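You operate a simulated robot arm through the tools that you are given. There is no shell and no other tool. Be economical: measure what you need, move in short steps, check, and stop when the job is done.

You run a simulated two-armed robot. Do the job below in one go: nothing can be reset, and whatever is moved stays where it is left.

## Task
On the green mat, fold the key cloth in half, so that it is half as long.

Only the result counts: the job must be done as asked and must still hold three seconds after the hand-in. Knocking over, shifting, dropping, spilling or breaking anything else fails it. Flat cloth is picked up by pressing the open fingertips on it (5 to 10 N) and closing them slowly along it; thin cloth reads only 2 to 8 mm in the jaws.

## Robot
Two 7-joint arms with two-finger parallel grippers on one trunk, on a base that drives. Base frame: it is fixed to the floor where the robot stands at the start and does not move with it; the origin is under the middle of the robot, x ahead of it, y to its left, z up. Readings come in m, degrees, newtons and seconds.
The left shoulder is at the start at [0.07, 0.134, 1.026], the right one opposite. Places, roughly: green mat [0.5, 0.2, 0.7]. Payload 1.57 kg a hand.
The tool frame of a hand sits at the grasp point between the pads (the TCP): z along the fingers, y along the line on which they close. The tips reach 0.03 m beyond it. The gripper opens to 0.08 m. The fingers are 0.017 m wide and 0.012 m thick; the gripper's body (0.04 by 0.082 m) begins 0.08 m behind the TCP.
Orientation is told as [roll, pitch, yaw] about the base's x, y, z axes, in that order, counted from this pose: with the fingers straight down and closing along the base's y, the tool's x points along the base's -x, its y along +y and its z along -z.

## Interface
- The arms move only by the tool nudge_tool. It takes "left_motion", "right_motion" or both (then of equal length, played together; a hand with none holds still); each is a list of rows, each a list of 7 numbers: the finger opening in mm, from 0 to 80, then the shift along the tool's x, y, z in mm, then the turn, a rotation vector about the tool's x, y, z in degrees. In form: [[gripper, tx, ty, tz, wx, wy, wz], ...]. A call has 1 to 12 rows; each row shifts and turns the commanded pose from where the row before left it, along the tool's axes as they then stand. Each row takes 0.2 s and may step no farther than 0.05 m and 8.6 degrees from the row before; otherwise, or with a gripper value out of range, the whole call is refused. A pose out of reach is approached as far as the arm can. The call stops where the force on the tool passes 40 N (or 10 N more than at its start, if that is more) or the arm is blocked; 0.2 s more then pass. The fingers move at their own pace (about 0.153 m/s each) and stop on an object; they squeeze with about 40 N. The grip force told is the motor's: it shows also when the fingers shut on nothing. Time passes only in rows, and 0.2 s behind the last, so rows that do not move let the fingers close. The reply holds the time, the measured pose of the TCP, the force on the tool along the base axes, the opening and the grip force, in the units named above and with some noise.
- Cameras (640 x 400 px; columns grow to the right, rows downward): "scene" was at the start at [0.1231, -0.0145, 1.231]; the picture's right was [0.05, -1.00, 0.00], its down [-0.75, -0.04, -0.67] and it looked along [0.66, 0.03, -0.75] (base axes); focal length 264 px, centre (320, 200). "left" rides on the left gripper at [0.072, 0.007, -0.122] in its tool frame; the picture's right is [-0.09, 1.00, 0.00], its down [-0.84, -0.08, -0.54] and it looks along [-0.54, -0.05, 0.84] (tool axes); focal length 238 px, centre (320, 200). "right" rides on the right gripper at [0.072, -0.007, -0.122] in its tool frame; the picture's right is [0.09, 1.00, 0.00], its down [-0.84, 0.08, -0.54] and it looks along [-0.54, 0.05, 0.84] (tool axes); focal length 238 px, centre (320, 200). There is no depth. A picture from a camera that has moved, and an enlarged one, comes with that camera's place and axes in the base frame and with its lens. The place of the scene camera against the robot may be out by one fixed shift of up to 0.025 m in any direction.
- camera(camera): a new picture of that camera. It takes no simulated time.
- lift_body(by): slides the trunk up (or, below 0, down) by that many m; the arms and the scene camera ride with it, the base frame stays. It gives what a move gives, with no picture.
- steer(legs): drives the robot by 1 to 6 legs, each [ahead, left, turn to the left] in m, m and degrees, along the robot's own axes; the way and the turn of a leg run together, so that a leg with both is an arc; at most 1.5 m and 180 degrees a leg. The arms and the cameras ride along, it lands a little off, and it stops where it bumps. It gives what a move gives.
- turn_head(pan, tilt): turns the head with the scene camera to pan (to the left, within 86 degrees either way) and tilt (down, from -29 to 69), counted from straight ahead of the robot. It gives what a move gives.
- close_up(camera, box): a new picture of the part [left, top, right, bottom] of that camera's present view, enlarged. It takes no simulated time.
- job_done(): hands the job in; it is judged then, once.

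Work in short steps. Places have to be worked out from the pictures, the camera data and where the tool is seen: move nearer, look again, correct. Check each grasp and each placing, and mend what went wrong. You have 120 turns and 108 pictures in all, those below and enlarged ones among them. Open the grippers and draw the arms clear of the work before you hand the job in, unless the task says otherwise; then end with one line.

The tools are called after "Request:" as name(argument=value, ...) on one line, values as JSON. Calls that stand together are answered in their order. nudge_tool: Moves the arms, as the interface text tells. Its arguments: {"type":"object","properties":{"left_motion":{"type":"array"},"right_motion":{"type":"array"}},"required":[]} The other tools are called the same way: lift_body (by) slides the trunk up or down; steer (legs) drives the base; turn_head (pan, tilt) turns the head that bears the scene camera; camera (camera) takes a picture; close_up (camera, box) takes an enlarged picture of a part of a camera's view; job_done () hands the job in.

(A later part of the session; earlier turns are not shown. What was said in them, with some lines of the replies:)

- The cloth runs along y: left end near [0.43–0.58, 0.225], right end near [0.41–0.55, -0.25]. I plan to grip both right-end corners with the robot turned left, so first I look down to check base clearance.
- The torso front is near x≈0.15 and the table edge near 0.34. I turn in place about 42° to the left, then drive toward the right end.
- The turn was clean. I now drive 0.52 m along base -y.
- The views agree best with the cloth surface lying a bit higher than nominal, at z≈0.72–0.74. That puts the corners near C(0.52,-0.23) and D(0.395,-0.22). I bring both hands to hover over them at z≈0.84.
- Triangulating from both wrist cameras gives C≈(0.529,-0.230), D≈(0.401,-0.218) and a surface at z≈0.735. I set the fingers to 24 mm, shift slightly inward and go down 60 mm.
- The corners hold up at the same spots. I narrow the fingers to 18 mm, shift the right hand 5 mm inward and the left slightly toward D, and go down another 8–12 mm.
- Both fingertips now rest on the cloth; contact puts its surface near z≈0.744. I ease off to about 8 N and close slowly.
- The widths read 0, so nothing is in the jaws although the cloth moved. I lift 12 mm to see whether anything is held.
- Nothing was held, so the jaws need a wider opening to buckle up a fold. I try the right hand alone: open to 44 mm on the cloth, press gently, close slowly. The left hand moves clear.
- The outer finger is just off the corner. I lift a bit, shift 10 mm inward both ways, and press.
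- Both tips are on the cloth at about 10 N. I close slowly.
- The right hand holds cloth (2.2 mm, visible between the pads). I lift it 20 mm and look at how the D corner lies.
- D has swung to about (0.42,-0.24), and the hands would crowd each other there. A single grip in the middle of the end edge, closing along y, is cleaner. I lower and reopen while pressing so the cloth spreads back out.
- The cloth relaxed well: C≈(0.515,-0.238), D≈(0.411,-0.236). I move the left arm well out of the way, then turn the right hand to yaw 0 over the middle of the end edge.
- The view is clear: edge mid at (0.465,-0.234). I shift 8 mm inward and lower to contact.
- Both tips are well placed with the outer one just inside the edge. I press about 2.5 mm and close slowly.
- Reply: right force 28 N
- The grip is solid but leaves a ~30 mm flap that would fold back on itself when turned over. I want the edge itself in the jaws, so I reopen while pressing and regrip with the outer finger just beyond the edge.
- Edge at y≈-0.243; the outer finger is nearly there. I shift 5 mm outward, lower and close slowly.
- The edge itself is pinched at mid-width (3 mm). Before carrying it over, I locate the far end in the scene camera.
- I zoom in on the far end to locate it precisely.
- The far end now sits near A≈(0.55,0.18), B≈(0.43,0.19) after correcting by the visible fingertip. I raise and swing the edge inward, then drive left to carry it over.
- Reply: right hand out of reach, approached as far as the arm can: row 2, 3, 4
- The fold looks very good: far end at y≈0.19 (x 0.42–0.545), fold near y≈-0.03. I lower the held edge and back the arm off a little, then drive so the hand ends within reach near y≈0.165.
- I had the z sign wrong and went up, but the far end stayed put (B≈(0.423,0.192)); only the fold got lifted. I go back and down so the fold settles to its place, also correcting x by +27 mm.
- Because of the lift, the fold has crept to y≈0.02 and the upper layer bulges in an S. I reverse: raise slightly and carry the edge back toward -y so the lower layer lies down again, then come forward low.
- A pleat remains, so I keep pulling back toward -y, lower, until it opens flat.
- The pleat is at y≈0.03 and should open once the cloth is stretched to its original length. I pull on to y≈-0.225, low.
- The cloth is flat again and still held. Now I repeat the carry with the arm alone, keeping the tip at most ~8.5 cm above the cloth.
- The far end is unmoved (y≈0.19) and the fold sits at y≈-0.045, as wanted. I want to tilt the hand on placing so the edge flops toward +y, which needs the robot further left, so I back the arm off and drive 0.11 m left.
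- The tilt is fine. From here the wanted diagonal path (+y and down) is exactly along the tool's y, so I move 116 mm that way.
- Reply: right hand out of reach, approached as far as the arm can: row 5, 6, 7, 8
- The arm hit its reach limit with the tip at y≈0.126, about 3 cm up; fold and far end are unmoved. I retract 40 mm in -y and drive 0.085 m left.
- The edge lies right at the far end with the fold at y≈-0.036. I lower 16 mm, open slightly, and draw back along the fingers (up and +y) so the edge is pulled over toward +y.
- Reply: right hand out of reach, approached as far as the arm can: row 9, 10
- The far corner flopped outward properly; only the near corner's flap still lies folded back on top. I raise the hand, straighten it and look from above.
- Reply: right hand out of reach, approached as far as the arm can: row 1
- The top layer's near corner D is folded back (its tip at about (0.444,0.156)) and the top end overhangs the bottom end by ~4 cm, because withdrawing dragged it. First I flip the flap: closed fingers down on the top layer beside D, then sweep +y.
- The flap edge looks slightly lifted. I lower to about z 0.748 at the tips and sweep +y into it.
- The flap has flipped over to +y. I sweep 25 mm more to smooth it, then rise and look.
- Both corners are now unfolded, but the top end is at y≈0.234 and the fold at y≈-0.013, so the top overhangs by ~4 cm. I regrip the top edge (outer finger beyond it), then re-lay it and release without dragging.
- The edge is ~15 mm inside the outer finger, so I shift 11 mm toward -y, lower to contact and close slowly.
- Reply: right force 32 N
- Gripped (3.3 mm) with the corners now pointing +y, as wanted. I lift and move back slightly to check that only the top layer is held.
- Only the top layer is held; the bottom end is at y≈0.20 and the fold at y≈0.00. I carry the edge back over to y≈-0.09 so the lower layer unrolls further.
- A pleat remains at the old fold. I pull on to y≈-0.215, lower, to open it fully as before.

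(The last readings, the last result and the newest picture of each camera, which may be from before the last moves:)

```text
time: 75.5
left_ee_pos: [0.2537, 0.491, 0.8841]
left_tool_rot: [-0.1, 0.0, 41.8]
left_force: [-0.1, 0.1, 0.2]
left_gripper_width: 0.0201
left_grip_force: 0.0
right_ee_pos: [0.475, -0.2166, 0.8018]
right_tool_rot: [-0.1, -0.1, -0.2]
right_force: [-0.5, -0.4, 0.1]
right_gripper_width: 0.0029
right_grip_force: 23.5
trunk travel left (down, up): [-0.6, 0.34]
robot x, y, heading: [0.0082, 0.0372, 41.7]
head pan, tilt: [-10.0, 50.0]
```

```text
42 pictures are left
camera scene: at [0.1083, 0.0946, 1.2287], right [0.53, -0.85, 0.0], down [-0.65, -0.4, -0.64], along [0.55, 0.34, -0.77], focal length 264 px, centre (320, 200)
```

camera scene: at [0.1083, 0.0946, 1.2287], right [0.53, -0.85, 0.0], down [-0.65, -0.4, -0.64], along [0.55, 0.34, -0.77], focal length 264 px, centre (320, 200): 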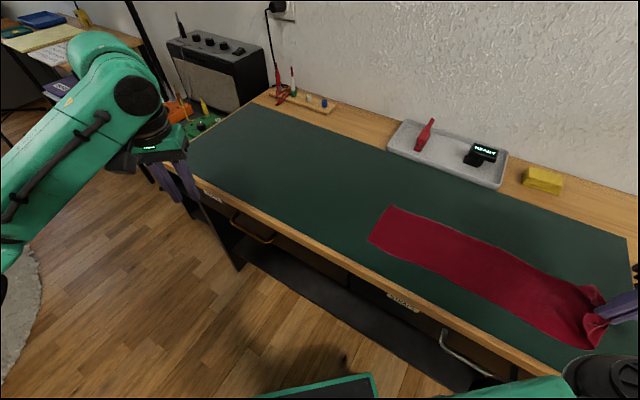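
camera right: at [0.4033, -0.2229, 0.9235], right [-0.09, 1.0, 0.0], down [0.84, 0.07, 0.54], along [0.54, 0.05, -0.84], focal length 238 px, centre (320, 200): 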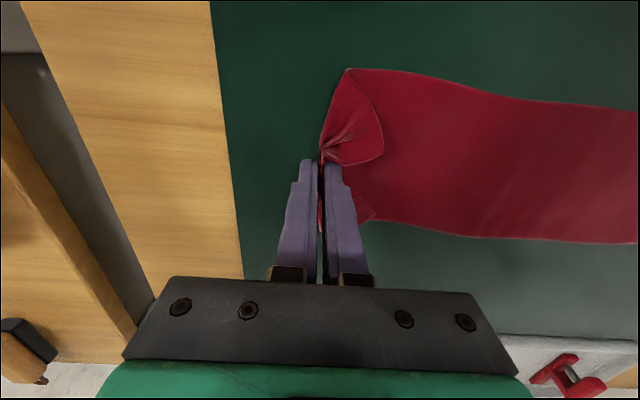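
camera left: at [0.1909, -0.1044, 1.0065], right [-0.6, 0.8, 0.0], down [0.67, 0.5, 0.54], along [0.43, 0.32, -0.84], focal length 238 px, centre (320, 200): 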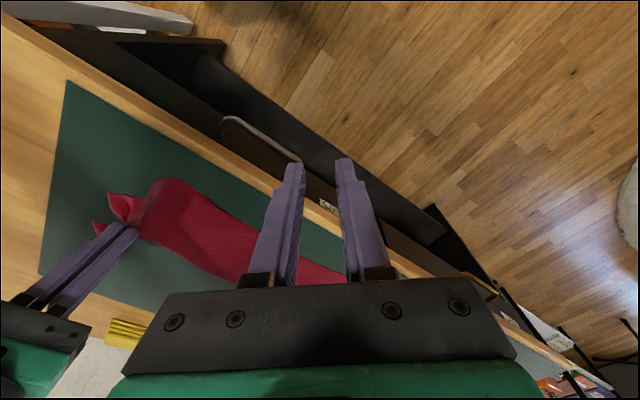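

Flat again and the corner flaps now point +y, the right way for the fold. I repeat the carry over.

Request:
nudge_tool(right_motion=[[0, -0.6, 20, -10, 0, 0, 0], [0, -0.6, 20, -12, 0, 0, 0], [0, -0.6, 25, -12, 0, 0, 0], [0, -0.6, 25, -12, 0, 0, 0], [0, -0.6, 30, -6, 0, 0, 0], [0, -0.6, 30, -4, 0, 0, 0], [0, -0.6, 30, 0, 0, 0, 0], [0, -0.6, 30, 0, 0, 0, 0], [0, -0.6, 30, 0, 0, 0, 0], [0, -0.6, 30, 0, 0, 0, 0], [0, -0.6, 30, 0, 0, 0, 0], [0, 0, 5, 0, 0, 0, 0]])

Request:
nudge_tool(right_motion=[[0, 0, 14, 8, 0, 0, 0], [0, 0, 14, 9, 0, 0, 0], [0, 0, 14, 9, 0, 0, 0], [0, 0, 14, 9, 0, 0, 0], [0, 0, 14, 9, 0, 0, 0], [0, 0, 14, 9, 0, 0, 0], [0, 0, 0, 0, 0, 0, 0]])

Request:
camera(camera="right")

Request:
close_up(camera="scene", box=[320, 140, 520, 300])

```text
time: 78.1
left_ee_pos: [0.2541, 0.4903, 0.8852]
left_tool_rot: [0.0, 0.0, 41.7]
left_force: [0.6, 0.0, 0.7]
left_gripper_width: 0.02
left_grip_force: 0.1
right_ee_pos: [0.4815, 0.0875, 0.8588]
right_tool_rot: [-0.1, 0.0, -0.3]
right_force: [-0.5, -0.8, 0.9]
right_gripper_width: 0.0029
right_grip_force: 24.6
trunk travel left (down, up): [-0.6, 0.34]
robot x, y, heading: [0.0116, 0.0387, 41.9]
head pan, tilt: [-10.0, 50.0]
```

```text
time: 79.7
left_ee_pos: [0.2544, 0.49, 0.8842]
left_tool_rot: [0.1, 0.0, 41.7]
left_force: [0.4, -0.7, 0.6]
left_gripper_width: 0.0201
left_grip_force: 0.1
right_ee_pos: [0.4826, 0.173, 0.804]
right_tool_rot: [0.0, 0.0, -0.1]
right_force: [0.0, -0.4, 0.5]
right_gripper_width: 0.0031
right_grip_force: 24.2
trunk travel left (down, up): [-0.6, 0.34]
robot x, y, heading: [0.01, 0.0391, 42.0]
head pan, tilt: [-10.0, 50.0]
```

```text
41 pictures are left
camera right: at [0.4109, 0.1669, 0.9266], right [-0.09, 1.0, 0.0], down [0.84, 0.07, 0.54], along [0.54, 0.05, -0.84], focal length 238 px, centre (320, 200)
```

right: 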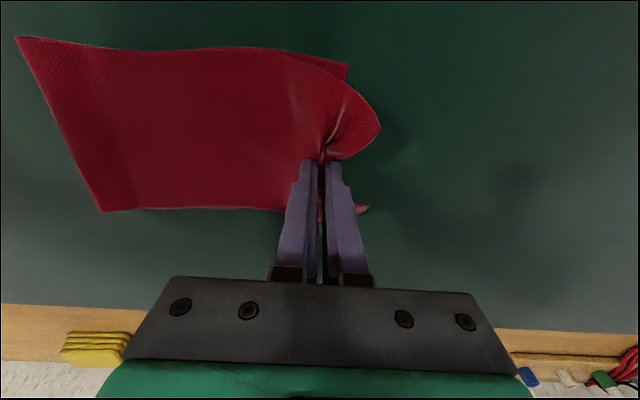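

```text
2.50 times, centred on (420, 220) of scene
camera zoom: at [0.1082, 0.0941, 1.2288], right [0.53, -0.85, 0.0], down [-0.65, -0.4, -0.64], along [0.55, 0.34, -0.77], focal length 660 px, centre (70, 150)
```

zoom: 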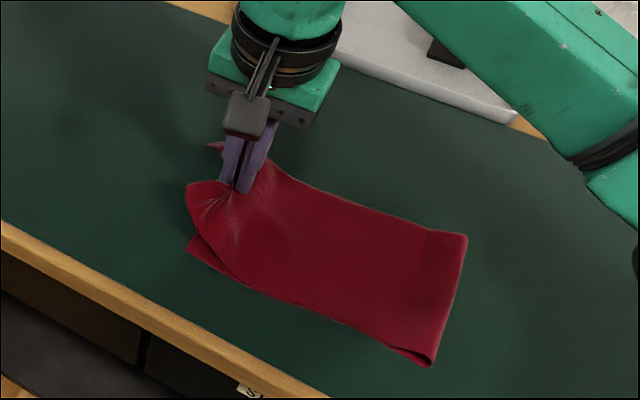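

Very good: fold at y≈-0.024, far end ≈0.19, corners pointing outward. I lower 20 mm with 6 mm back toward -y, open in place, and rise straight up.

Request:
nudge_tool(right_motion=[[0, 0, -2, 6, 0, 0, 0], [0, 0, -2, 6, 0, 0, 0], [0, 0, -2, 6, 0, 0, 0], [0, 0, 0, 4, 0, 0, 0], [5, 0, 0, 0, 0, 0, 0], [10, 0, 0, 0, 0, 0, 0], [15, 0, 0, 0, 0, 0, 0], [20, 0, 0, 0, 0, 0, 0], [24, 0, 0, -4, 0, 0, 0], [24, 0, 0, -10, 0, 0, 0], [24, 0, 0, -30, 0, 0, 0], [24, 0, 0, -40, 0, 0, 0]])

Request:
camera(camera="right")

Request:
close_up(camera="scene", box=[320, 140, 520, 300])

```text
time: 82.3
left_ee_pos: [0.2538, 0.4906, 0.8839]
left_tool_rot: [-0.1, 0.1, 41.9]
left_force: [-0.2, -0.4, 0.6]
left_gripper_width: 0.0199
left_grip_force: 0.0
right_ee_pos: [0.4827, 0.167, 0.8655]
right_tool_rot: [0.0, 0.0, -0.2]
right_force: [0.6, 0.3, 0.3]
right_gripper_width: 0.0239
right_grip_force: 0.0
trunk travel left (down, up): [-0.6, 0.34]
robot x, y, heading: [0.0099, 0.037, 41.7]
head pan, tilt: [-10.0, 50.0]
```

```text
39 pictures are left
camera right: at [0.4109, 0.1601, 0.9881], right [-0.09, 1.0, 0.0], down [0.84, 0.07, 0.54], along [0.54, 0.05, -0.84], focal length 238 px, centre (320, 200)
```

right: 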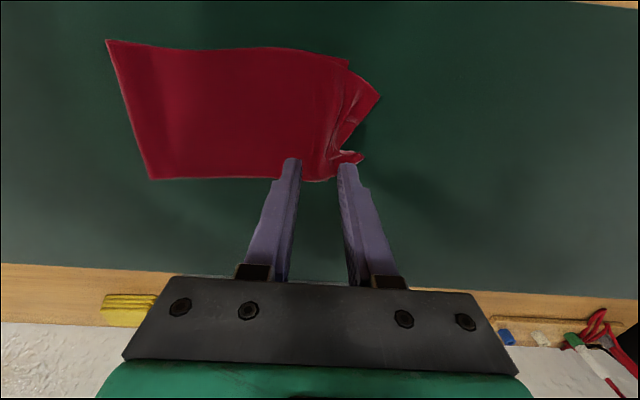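

```text
2.50 times, centred on (420, 220) of scene
camera zoom: at [0.1078, 0.0945, 1.2287], right [0.53, -0.85, 0.0], down [-0.65, -0.4, -0.64], along [0.55, 0.34, -0.77], focal length 660 px, centre (70, 150)
```

zoom: 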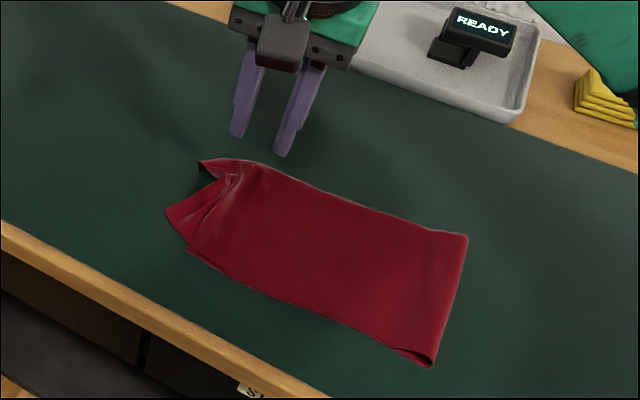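

The fold is nearly there: bottom end at y≈0.188, fold at ≈-0.02, but the top end overhangs by ~3 cm and is a bit crumpled. I'll pinch only the upper layer near the fold and pull it ~35 mm toward -y, which slides and straightens the top layer.

Request:
nudge_tool(right_motion=[[46, 0, -34, 0, 0, 0, 0], [46, 0, -34, 0, 0, 0, 0], [46, 0, -34, 0, 0, 0, 0], [46, 0, -34, 0, 0, 0, 0], [46, 0, 0, 35, 0, 0, 0], [46, 0, 0, 35, 0, 0, 0], [46, 0, 0, 10, 0, 0, 0], [46, 0, 0, 5, 0, 0, 0]])

Request:
camera(camera="right")

```text
time: 84.1
left_ee_pos: [0.2541, 0.4898, 0.8843]
left_tool_rot: [0.1, 0.0, 41.8]
left_force: [0.0, -0.3, 0.5]
left_gripper_width: 0.0201
left_grip_force: 0.1
right_ee_pos: [0.4832, 0.0317, 0.7817]
right_tool_rot: [-0.1, -0.1, -0.2]
right_force: [-0.4, -0.4, 0.0]
right_gripper_width: 0.0461
right_grip_force: 0.0
trunk travel left (down, up): [-0.6, 0.34]
robot x, y, heading: [0.0127, 0.0387, 42.1]
head pan, tilt: [-10.0, 50.0]
```

```text
37 pictures are left
camera right: at [0.4114, 0.0256, 0.9042], right [-0.09, 1.0, 0.0], down [0.84, 0.07, 0.54], along [0.54, 0.05, -0.84], focal length 238 px, centre (320, 200)
```

right: 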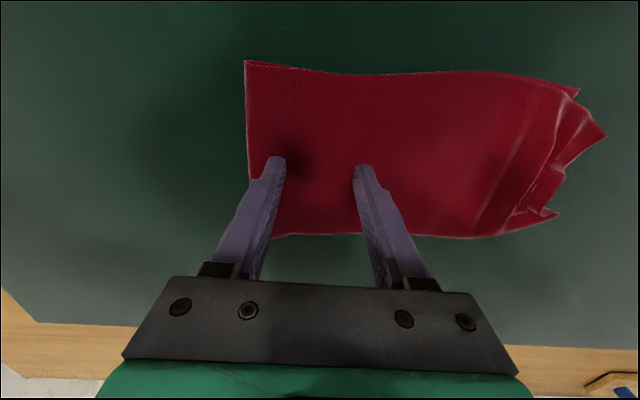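

The fingers are over the folded part near the fold. I press lightly and close on the upper layer.

Request:
nudge_tool(right_motion=[[46, 0, 0, 4, 0, 0, 0], [46, 0, 0, 2, 0, 0, 0], [42, 0, 0, 0.5, 0, 0, 0], [38, 0, 0, 0, 0, 0, 0], [33, 0, 0, 0, 0, 0, 0], [28, 0, 0, 0, 0, 0, 0], [23, 0, 0, 0, 0, 0, 0], [18, 0, 0, 0, 0, 0, 0], [12, 0, 0, 0, 0, 0, 0], [6, 0, 0, 0, 0, 0, 0], [0, 0, 0, 0, 0, 0, 0], [0, 0, 0, 0, 0, 0, 0]])

Request:
camera(camera="right")

```text
time: 86.7
left_ee_pos: [0.254, 0.4904, 0.8842]
left_tool_rot: [0.0, 0.0, 41.7]
left_force: [-0.6, -0.5, 0.4]
left_gripper_width: 0.0201
left_grip_force: 0.1
right_ee_pos: [0.4837, 0.0314, 0.7753]
right_tool_rot: [0.0, 0.0, -0.2]
right_force: [-0.5, -0.4, 0.4]
right_gripper_width: 0.0021
right_grip_force: 23.3
trunk travel left (down, up): [-0.6, 0.34]
robot x, y, heading: [0.0109, 0.0404, 41.7]
head pan, tilt: [-10.0, 50.0]
```

```text
36 pictures are left
camera right: at [0.411, 0.0249, 0.8976], right [-0.09, 1.0, 0.0], down [0.84, 0.07, 0.54], along [0.54, 0.05, -0.84], focal length 238 px, centre (320, 200)
```

right: 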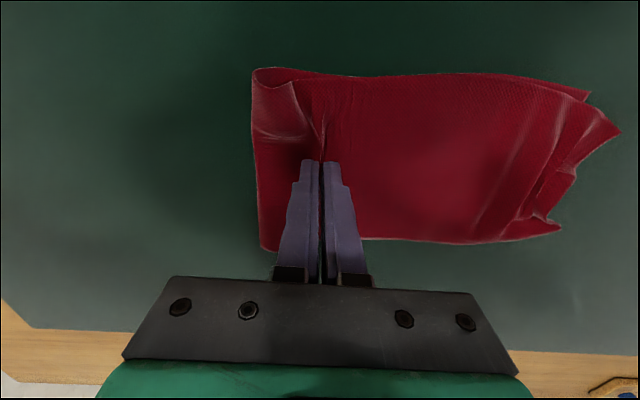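

The upper layer is held (2.1 mm). I lift 6 mm and pull gently 36 mm toward -y.

Request:
nudge_tool(right_motion=[[0, 0, 0, -6, 0, 0, 0], [0, 0, -6, 0, 0, 0, 0], [0, 0, -6, 0, 0, 0, 0], [0, 0, -6, 0, 0, 0, 0], [0, 0, -6, 0, 0, 0, 0], [0, 0, -6, 0, 0, 0, 0], [0, 0, -6, 0, 0, 0, 0]])

Request:
camera(camera="right")

Request:
close_up(camera="scene", box=[320, 140, 520, 300])

```text
time: 88.3
left_ee_pos: [0.2546, 0.4902, 0.8847]
left_tool_rot: [0.0, 0.0, 41.8]
left_force: [-0.1, 1.0, 1.2]
left_gripper_width: 0.0201
left_grip_force: 0.1
right_ee_pos: [0.4822, -0.004, 0.7804]
right_tool_rot: [0.1, 0.1, -0.3]
right_force: [0.8, -0.5, 0.8]
right_gripper_width: 0.0021
right_grip_force: 23.7
trunk travel left (down, up): [-0.6, 0.34]
robot x, y, heading: [0.0117, 0.0401, 41.7]
head pan, tilt: [-10.0, 50.0]
```

```text
35 pictures are left
camera right: at [0.4107, -0.0112, 0.9026], right [-0.09, 1.0, 0.0], down [0.84, 0.07, 0.54], along [0.54, 0.05, -0.84], focal length 238 px, centre (320, 200)
```

right: 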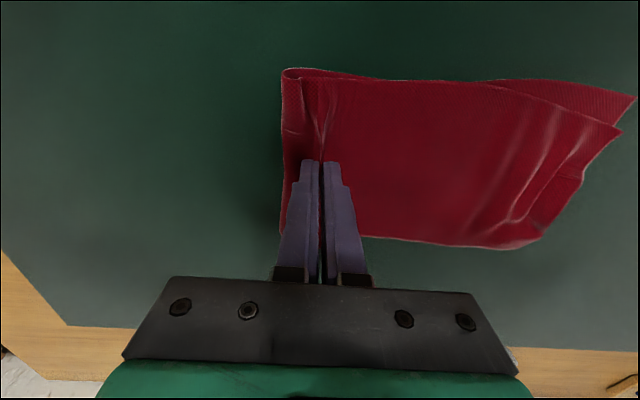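

```text
2.50 times, centred on (420, 220) of scene
camera zoom: at [0.1081, 0.0943, 1.2288], right [0.53, -0.85, 0.0], down [-0.65, -0.4, -0.64], along [0.55, 0.34, -0.77], focal length 660 px, centre (70, 150)
```

zoom: 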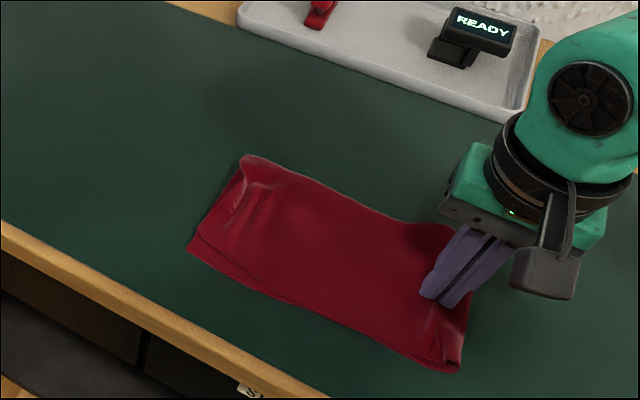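

Pulling worked: the top end has slid back so that it nearly matches the bottom end. I lower and open while moving the hand -y, so the +y finger stays in place and the gathered cloth spreads toward the fold.

Request:
nudge_tool(right_motion=[[0, 0, 0, 6, 0, 0, 0], [6, 0, -3, 0, 0, 0, 0], [12, 0, -3, 0, 0, 0, 0], [18, 0, -3, 0, 0, 0, 0], [24, 0, -3, 0, 0, 0, 0], [30, 0, -3, 0, 0, 0, 0], [36, 0, -3, 0, 0, 0, 0], [42, 0, -3, 0, 0, 0, 0], [42, 0, 0, -10, 0, 0, 0], [42, 0, 0, -40, 0, 0, 0], [42, 0, 30, -40, 0, 0, 0], [42, 0, 30, -10, 0, 0, 0]])

Request:
camera(camera="right")

Request:
close_up(camera="scene", box=[320, 140, 520, 300])

```text
time: 90.9
left_ee_pos: [0.2556, 0.4907, 0.8837]
left_tool_rot: [0.1, 0.1, 41.8]
left_force: [-0.4, 0.6, 0.1]
left_gripper_width: 0.0199
left_grip_force: 0.1
right_ee_pos: [0.4841, 0.0346, 0.874]
right_tool_rot: [-0.1, 0.2, -0.3]
right_force: [0.0, 0.9, -0.7]
right_gripper_width: 0.0421
right_grip_force: 0.1
trunk travel left (down, up): [-0.6, 0.34]
robot x, y, heading: [0.011, 0.0378, 41.9]
head pan, tilt: [-10.0, 50.0]
```

```text
33 pictures are left
camera right: at [0.4124, 0.0295, 0.9968], right [-0.09, 1.0, 0.0], down [0.84, 0.07, 0.54], along [0.54, 0.05, -0.84], focal length 238 px, centre (320, 200)
```

right: 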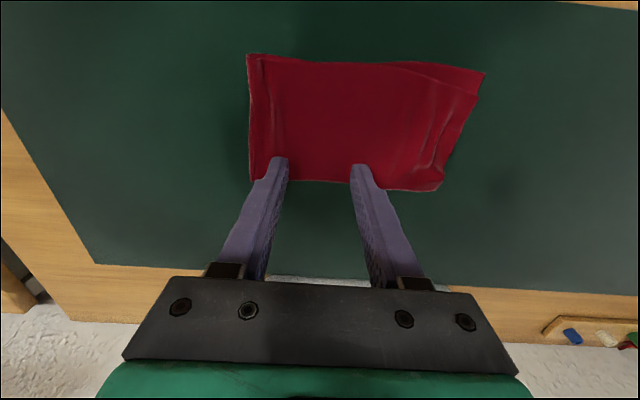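

```text
2.50 times, centred on (420, 220) of scene
camera zoom: at [0.1098, 0.0953, 1.2286], right [0.53, -0.85, 0.0], down [-0.65, -0.4, -0.64], along [0.55, 0.34, -0.77], focal length 660 px, centre (70, 150)
```

zoom: 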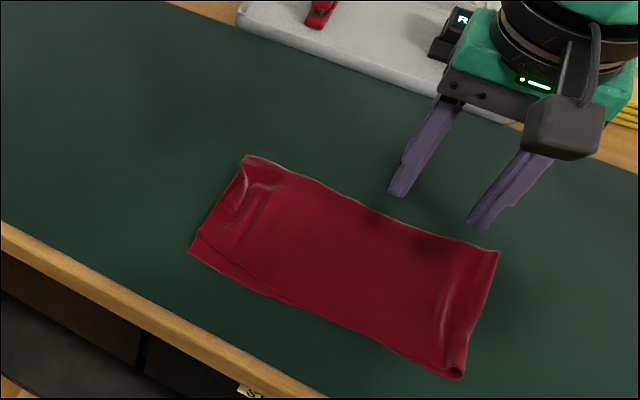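

The layers now align: fold at y≈-0.037, open end at y≈0.185, so the length is ≈0.222 m, about half of ~0.455 m. I take the right hand up and away and inspect the whole result.

Request:
nudge_tool(right_motion=[[42, 20, -40, -20, 0, 0, 0], [42, 20, -40, -10, 0, 0, 0], [42, 20, -40, 0, 0, 0, 0], [42, 0, -40, 0, 0, 0, 0]])

Request:
close_up(camera="scene", box=[340, 160, 500, 280])

Request:
camera(camera="right")

```text
time: 91.9
left_ee_pos: [0.2532, 0.4898, 0.8848]
left_tool_rot: [0.0, 0.0, 41.8]
left_force: [-1.0, -0.3, 0.2]
left_gripper_width: 0.0201
left_grip_force: 0.0
right_ee_pos: [0.4211, -0.1262, 0.9052]
right_tool_rot: [0.1, 0.0, -0.2]
right_force: [0.0, 0.7, 0.0]
right_gripper_width: 0.0419
right_grip_force: 0.1
trunk travel left (down, up): [-0.6, 0.34]
robot x, y, heading: [0.0109, 0.0395, 42.0]
head pan, tilt: [-10.0, 50.0]
```

```text
3.33 times, centred on (420, 220) of scene
camera zoom: at [0.1077, 0.0934, 1.2289], right [0.53, -0.85, 0.0], down [-0.65, -0.4, -0.64], along [0.55, 0.34, -0.77], focal length 879 px, centre (-13, 133)
```

zoom: 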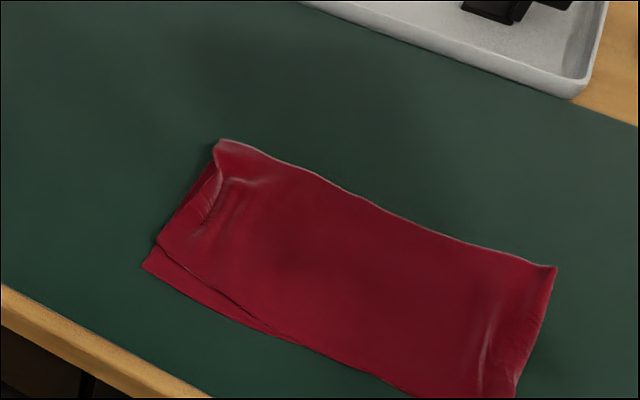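

```text
30 pictures are left
camera right: at [0.3491, -0.1322, 1.0268], right [-0.09, 1.0, 0.0], down [0.84, 0.07, 0.54], along [0.54, 0.05, -0.84], focal length 238 px, centre (320, 200)
```

right: 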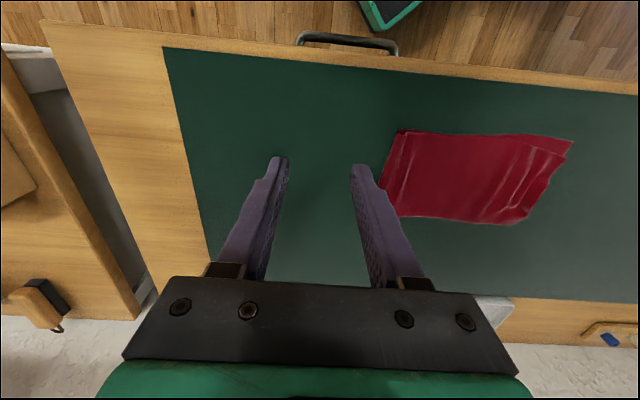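

The cloth is folded in half with ends matching within about 1 cm, on the mat, and nothing else has moved. I open the grippers and draw both arms further clear.

Request:
nudge_tool(left_motion=[[60, 0, 10, -20, 0, 0, 0], [80, 0, 10, -20, 0, 0, 0], [80, 0, 0, -20, 0, 0, 0], [80, 0, 0, 0, 0, 0, 0]], right_motion=[[60, 20, -20, -25, 0, 0, 0], [80, 20, -20, -25, 0, 0, 0], [80, 20, -10, -20, 0, 0, 0], [80, 0, 0, 0, 0, 0, 0]])

Request:
camera(camera="scene")

```text
time: 92.9
left_ee_pos: [0.2418, 0.5061, 0.9442]
left_tool_rot: [0.0, 0.0, 41.8]
left_force: [-0.6, -0.1, -0.5]
left_gripper_width: 0.0801
left_grip_force: 0.0
right_ee_pos: [0.3687, -0.1694, 0.9748]
right_tool_rot: [0.0, 0.0, -0.3]
right_force: [-0.2, 0.1, 0.3]
right_gripper_width: 0.0799
right_grip_force: 0.1
right hand out of reach, approached as far as the arm can: row 3
trunk travel left (down, up): [-0.6, 0.34]
robot x, y, heading: [0.0086, 0.0399, 41.6]
head pan, tilt: [-10.0, 50.0]
```

```text
29 pictures are left
camera scene: at [0.1084, 0.0944, 1.2287], right [0.53, -0.85, 0.0], down [-0.65, -0.4, -0.64], along [0.55, 0.34, -0.77], focal length 264 px, centre (320, 200)
```

scene: 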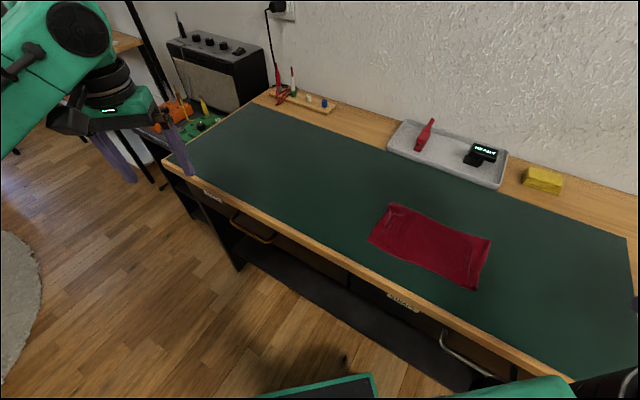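

The cloth lies folded in half on the mat, the arms are clear and the grippers are open. I hand the job in.

Request:
job_done()

```text
The job is handed in.
```

The cloth is folded in half on the green mat, about 0.22 m long against roughly 0.455 m before. The ends match to within about 1 cm, with a small skew at the near corner and slight puffiness at the fold.
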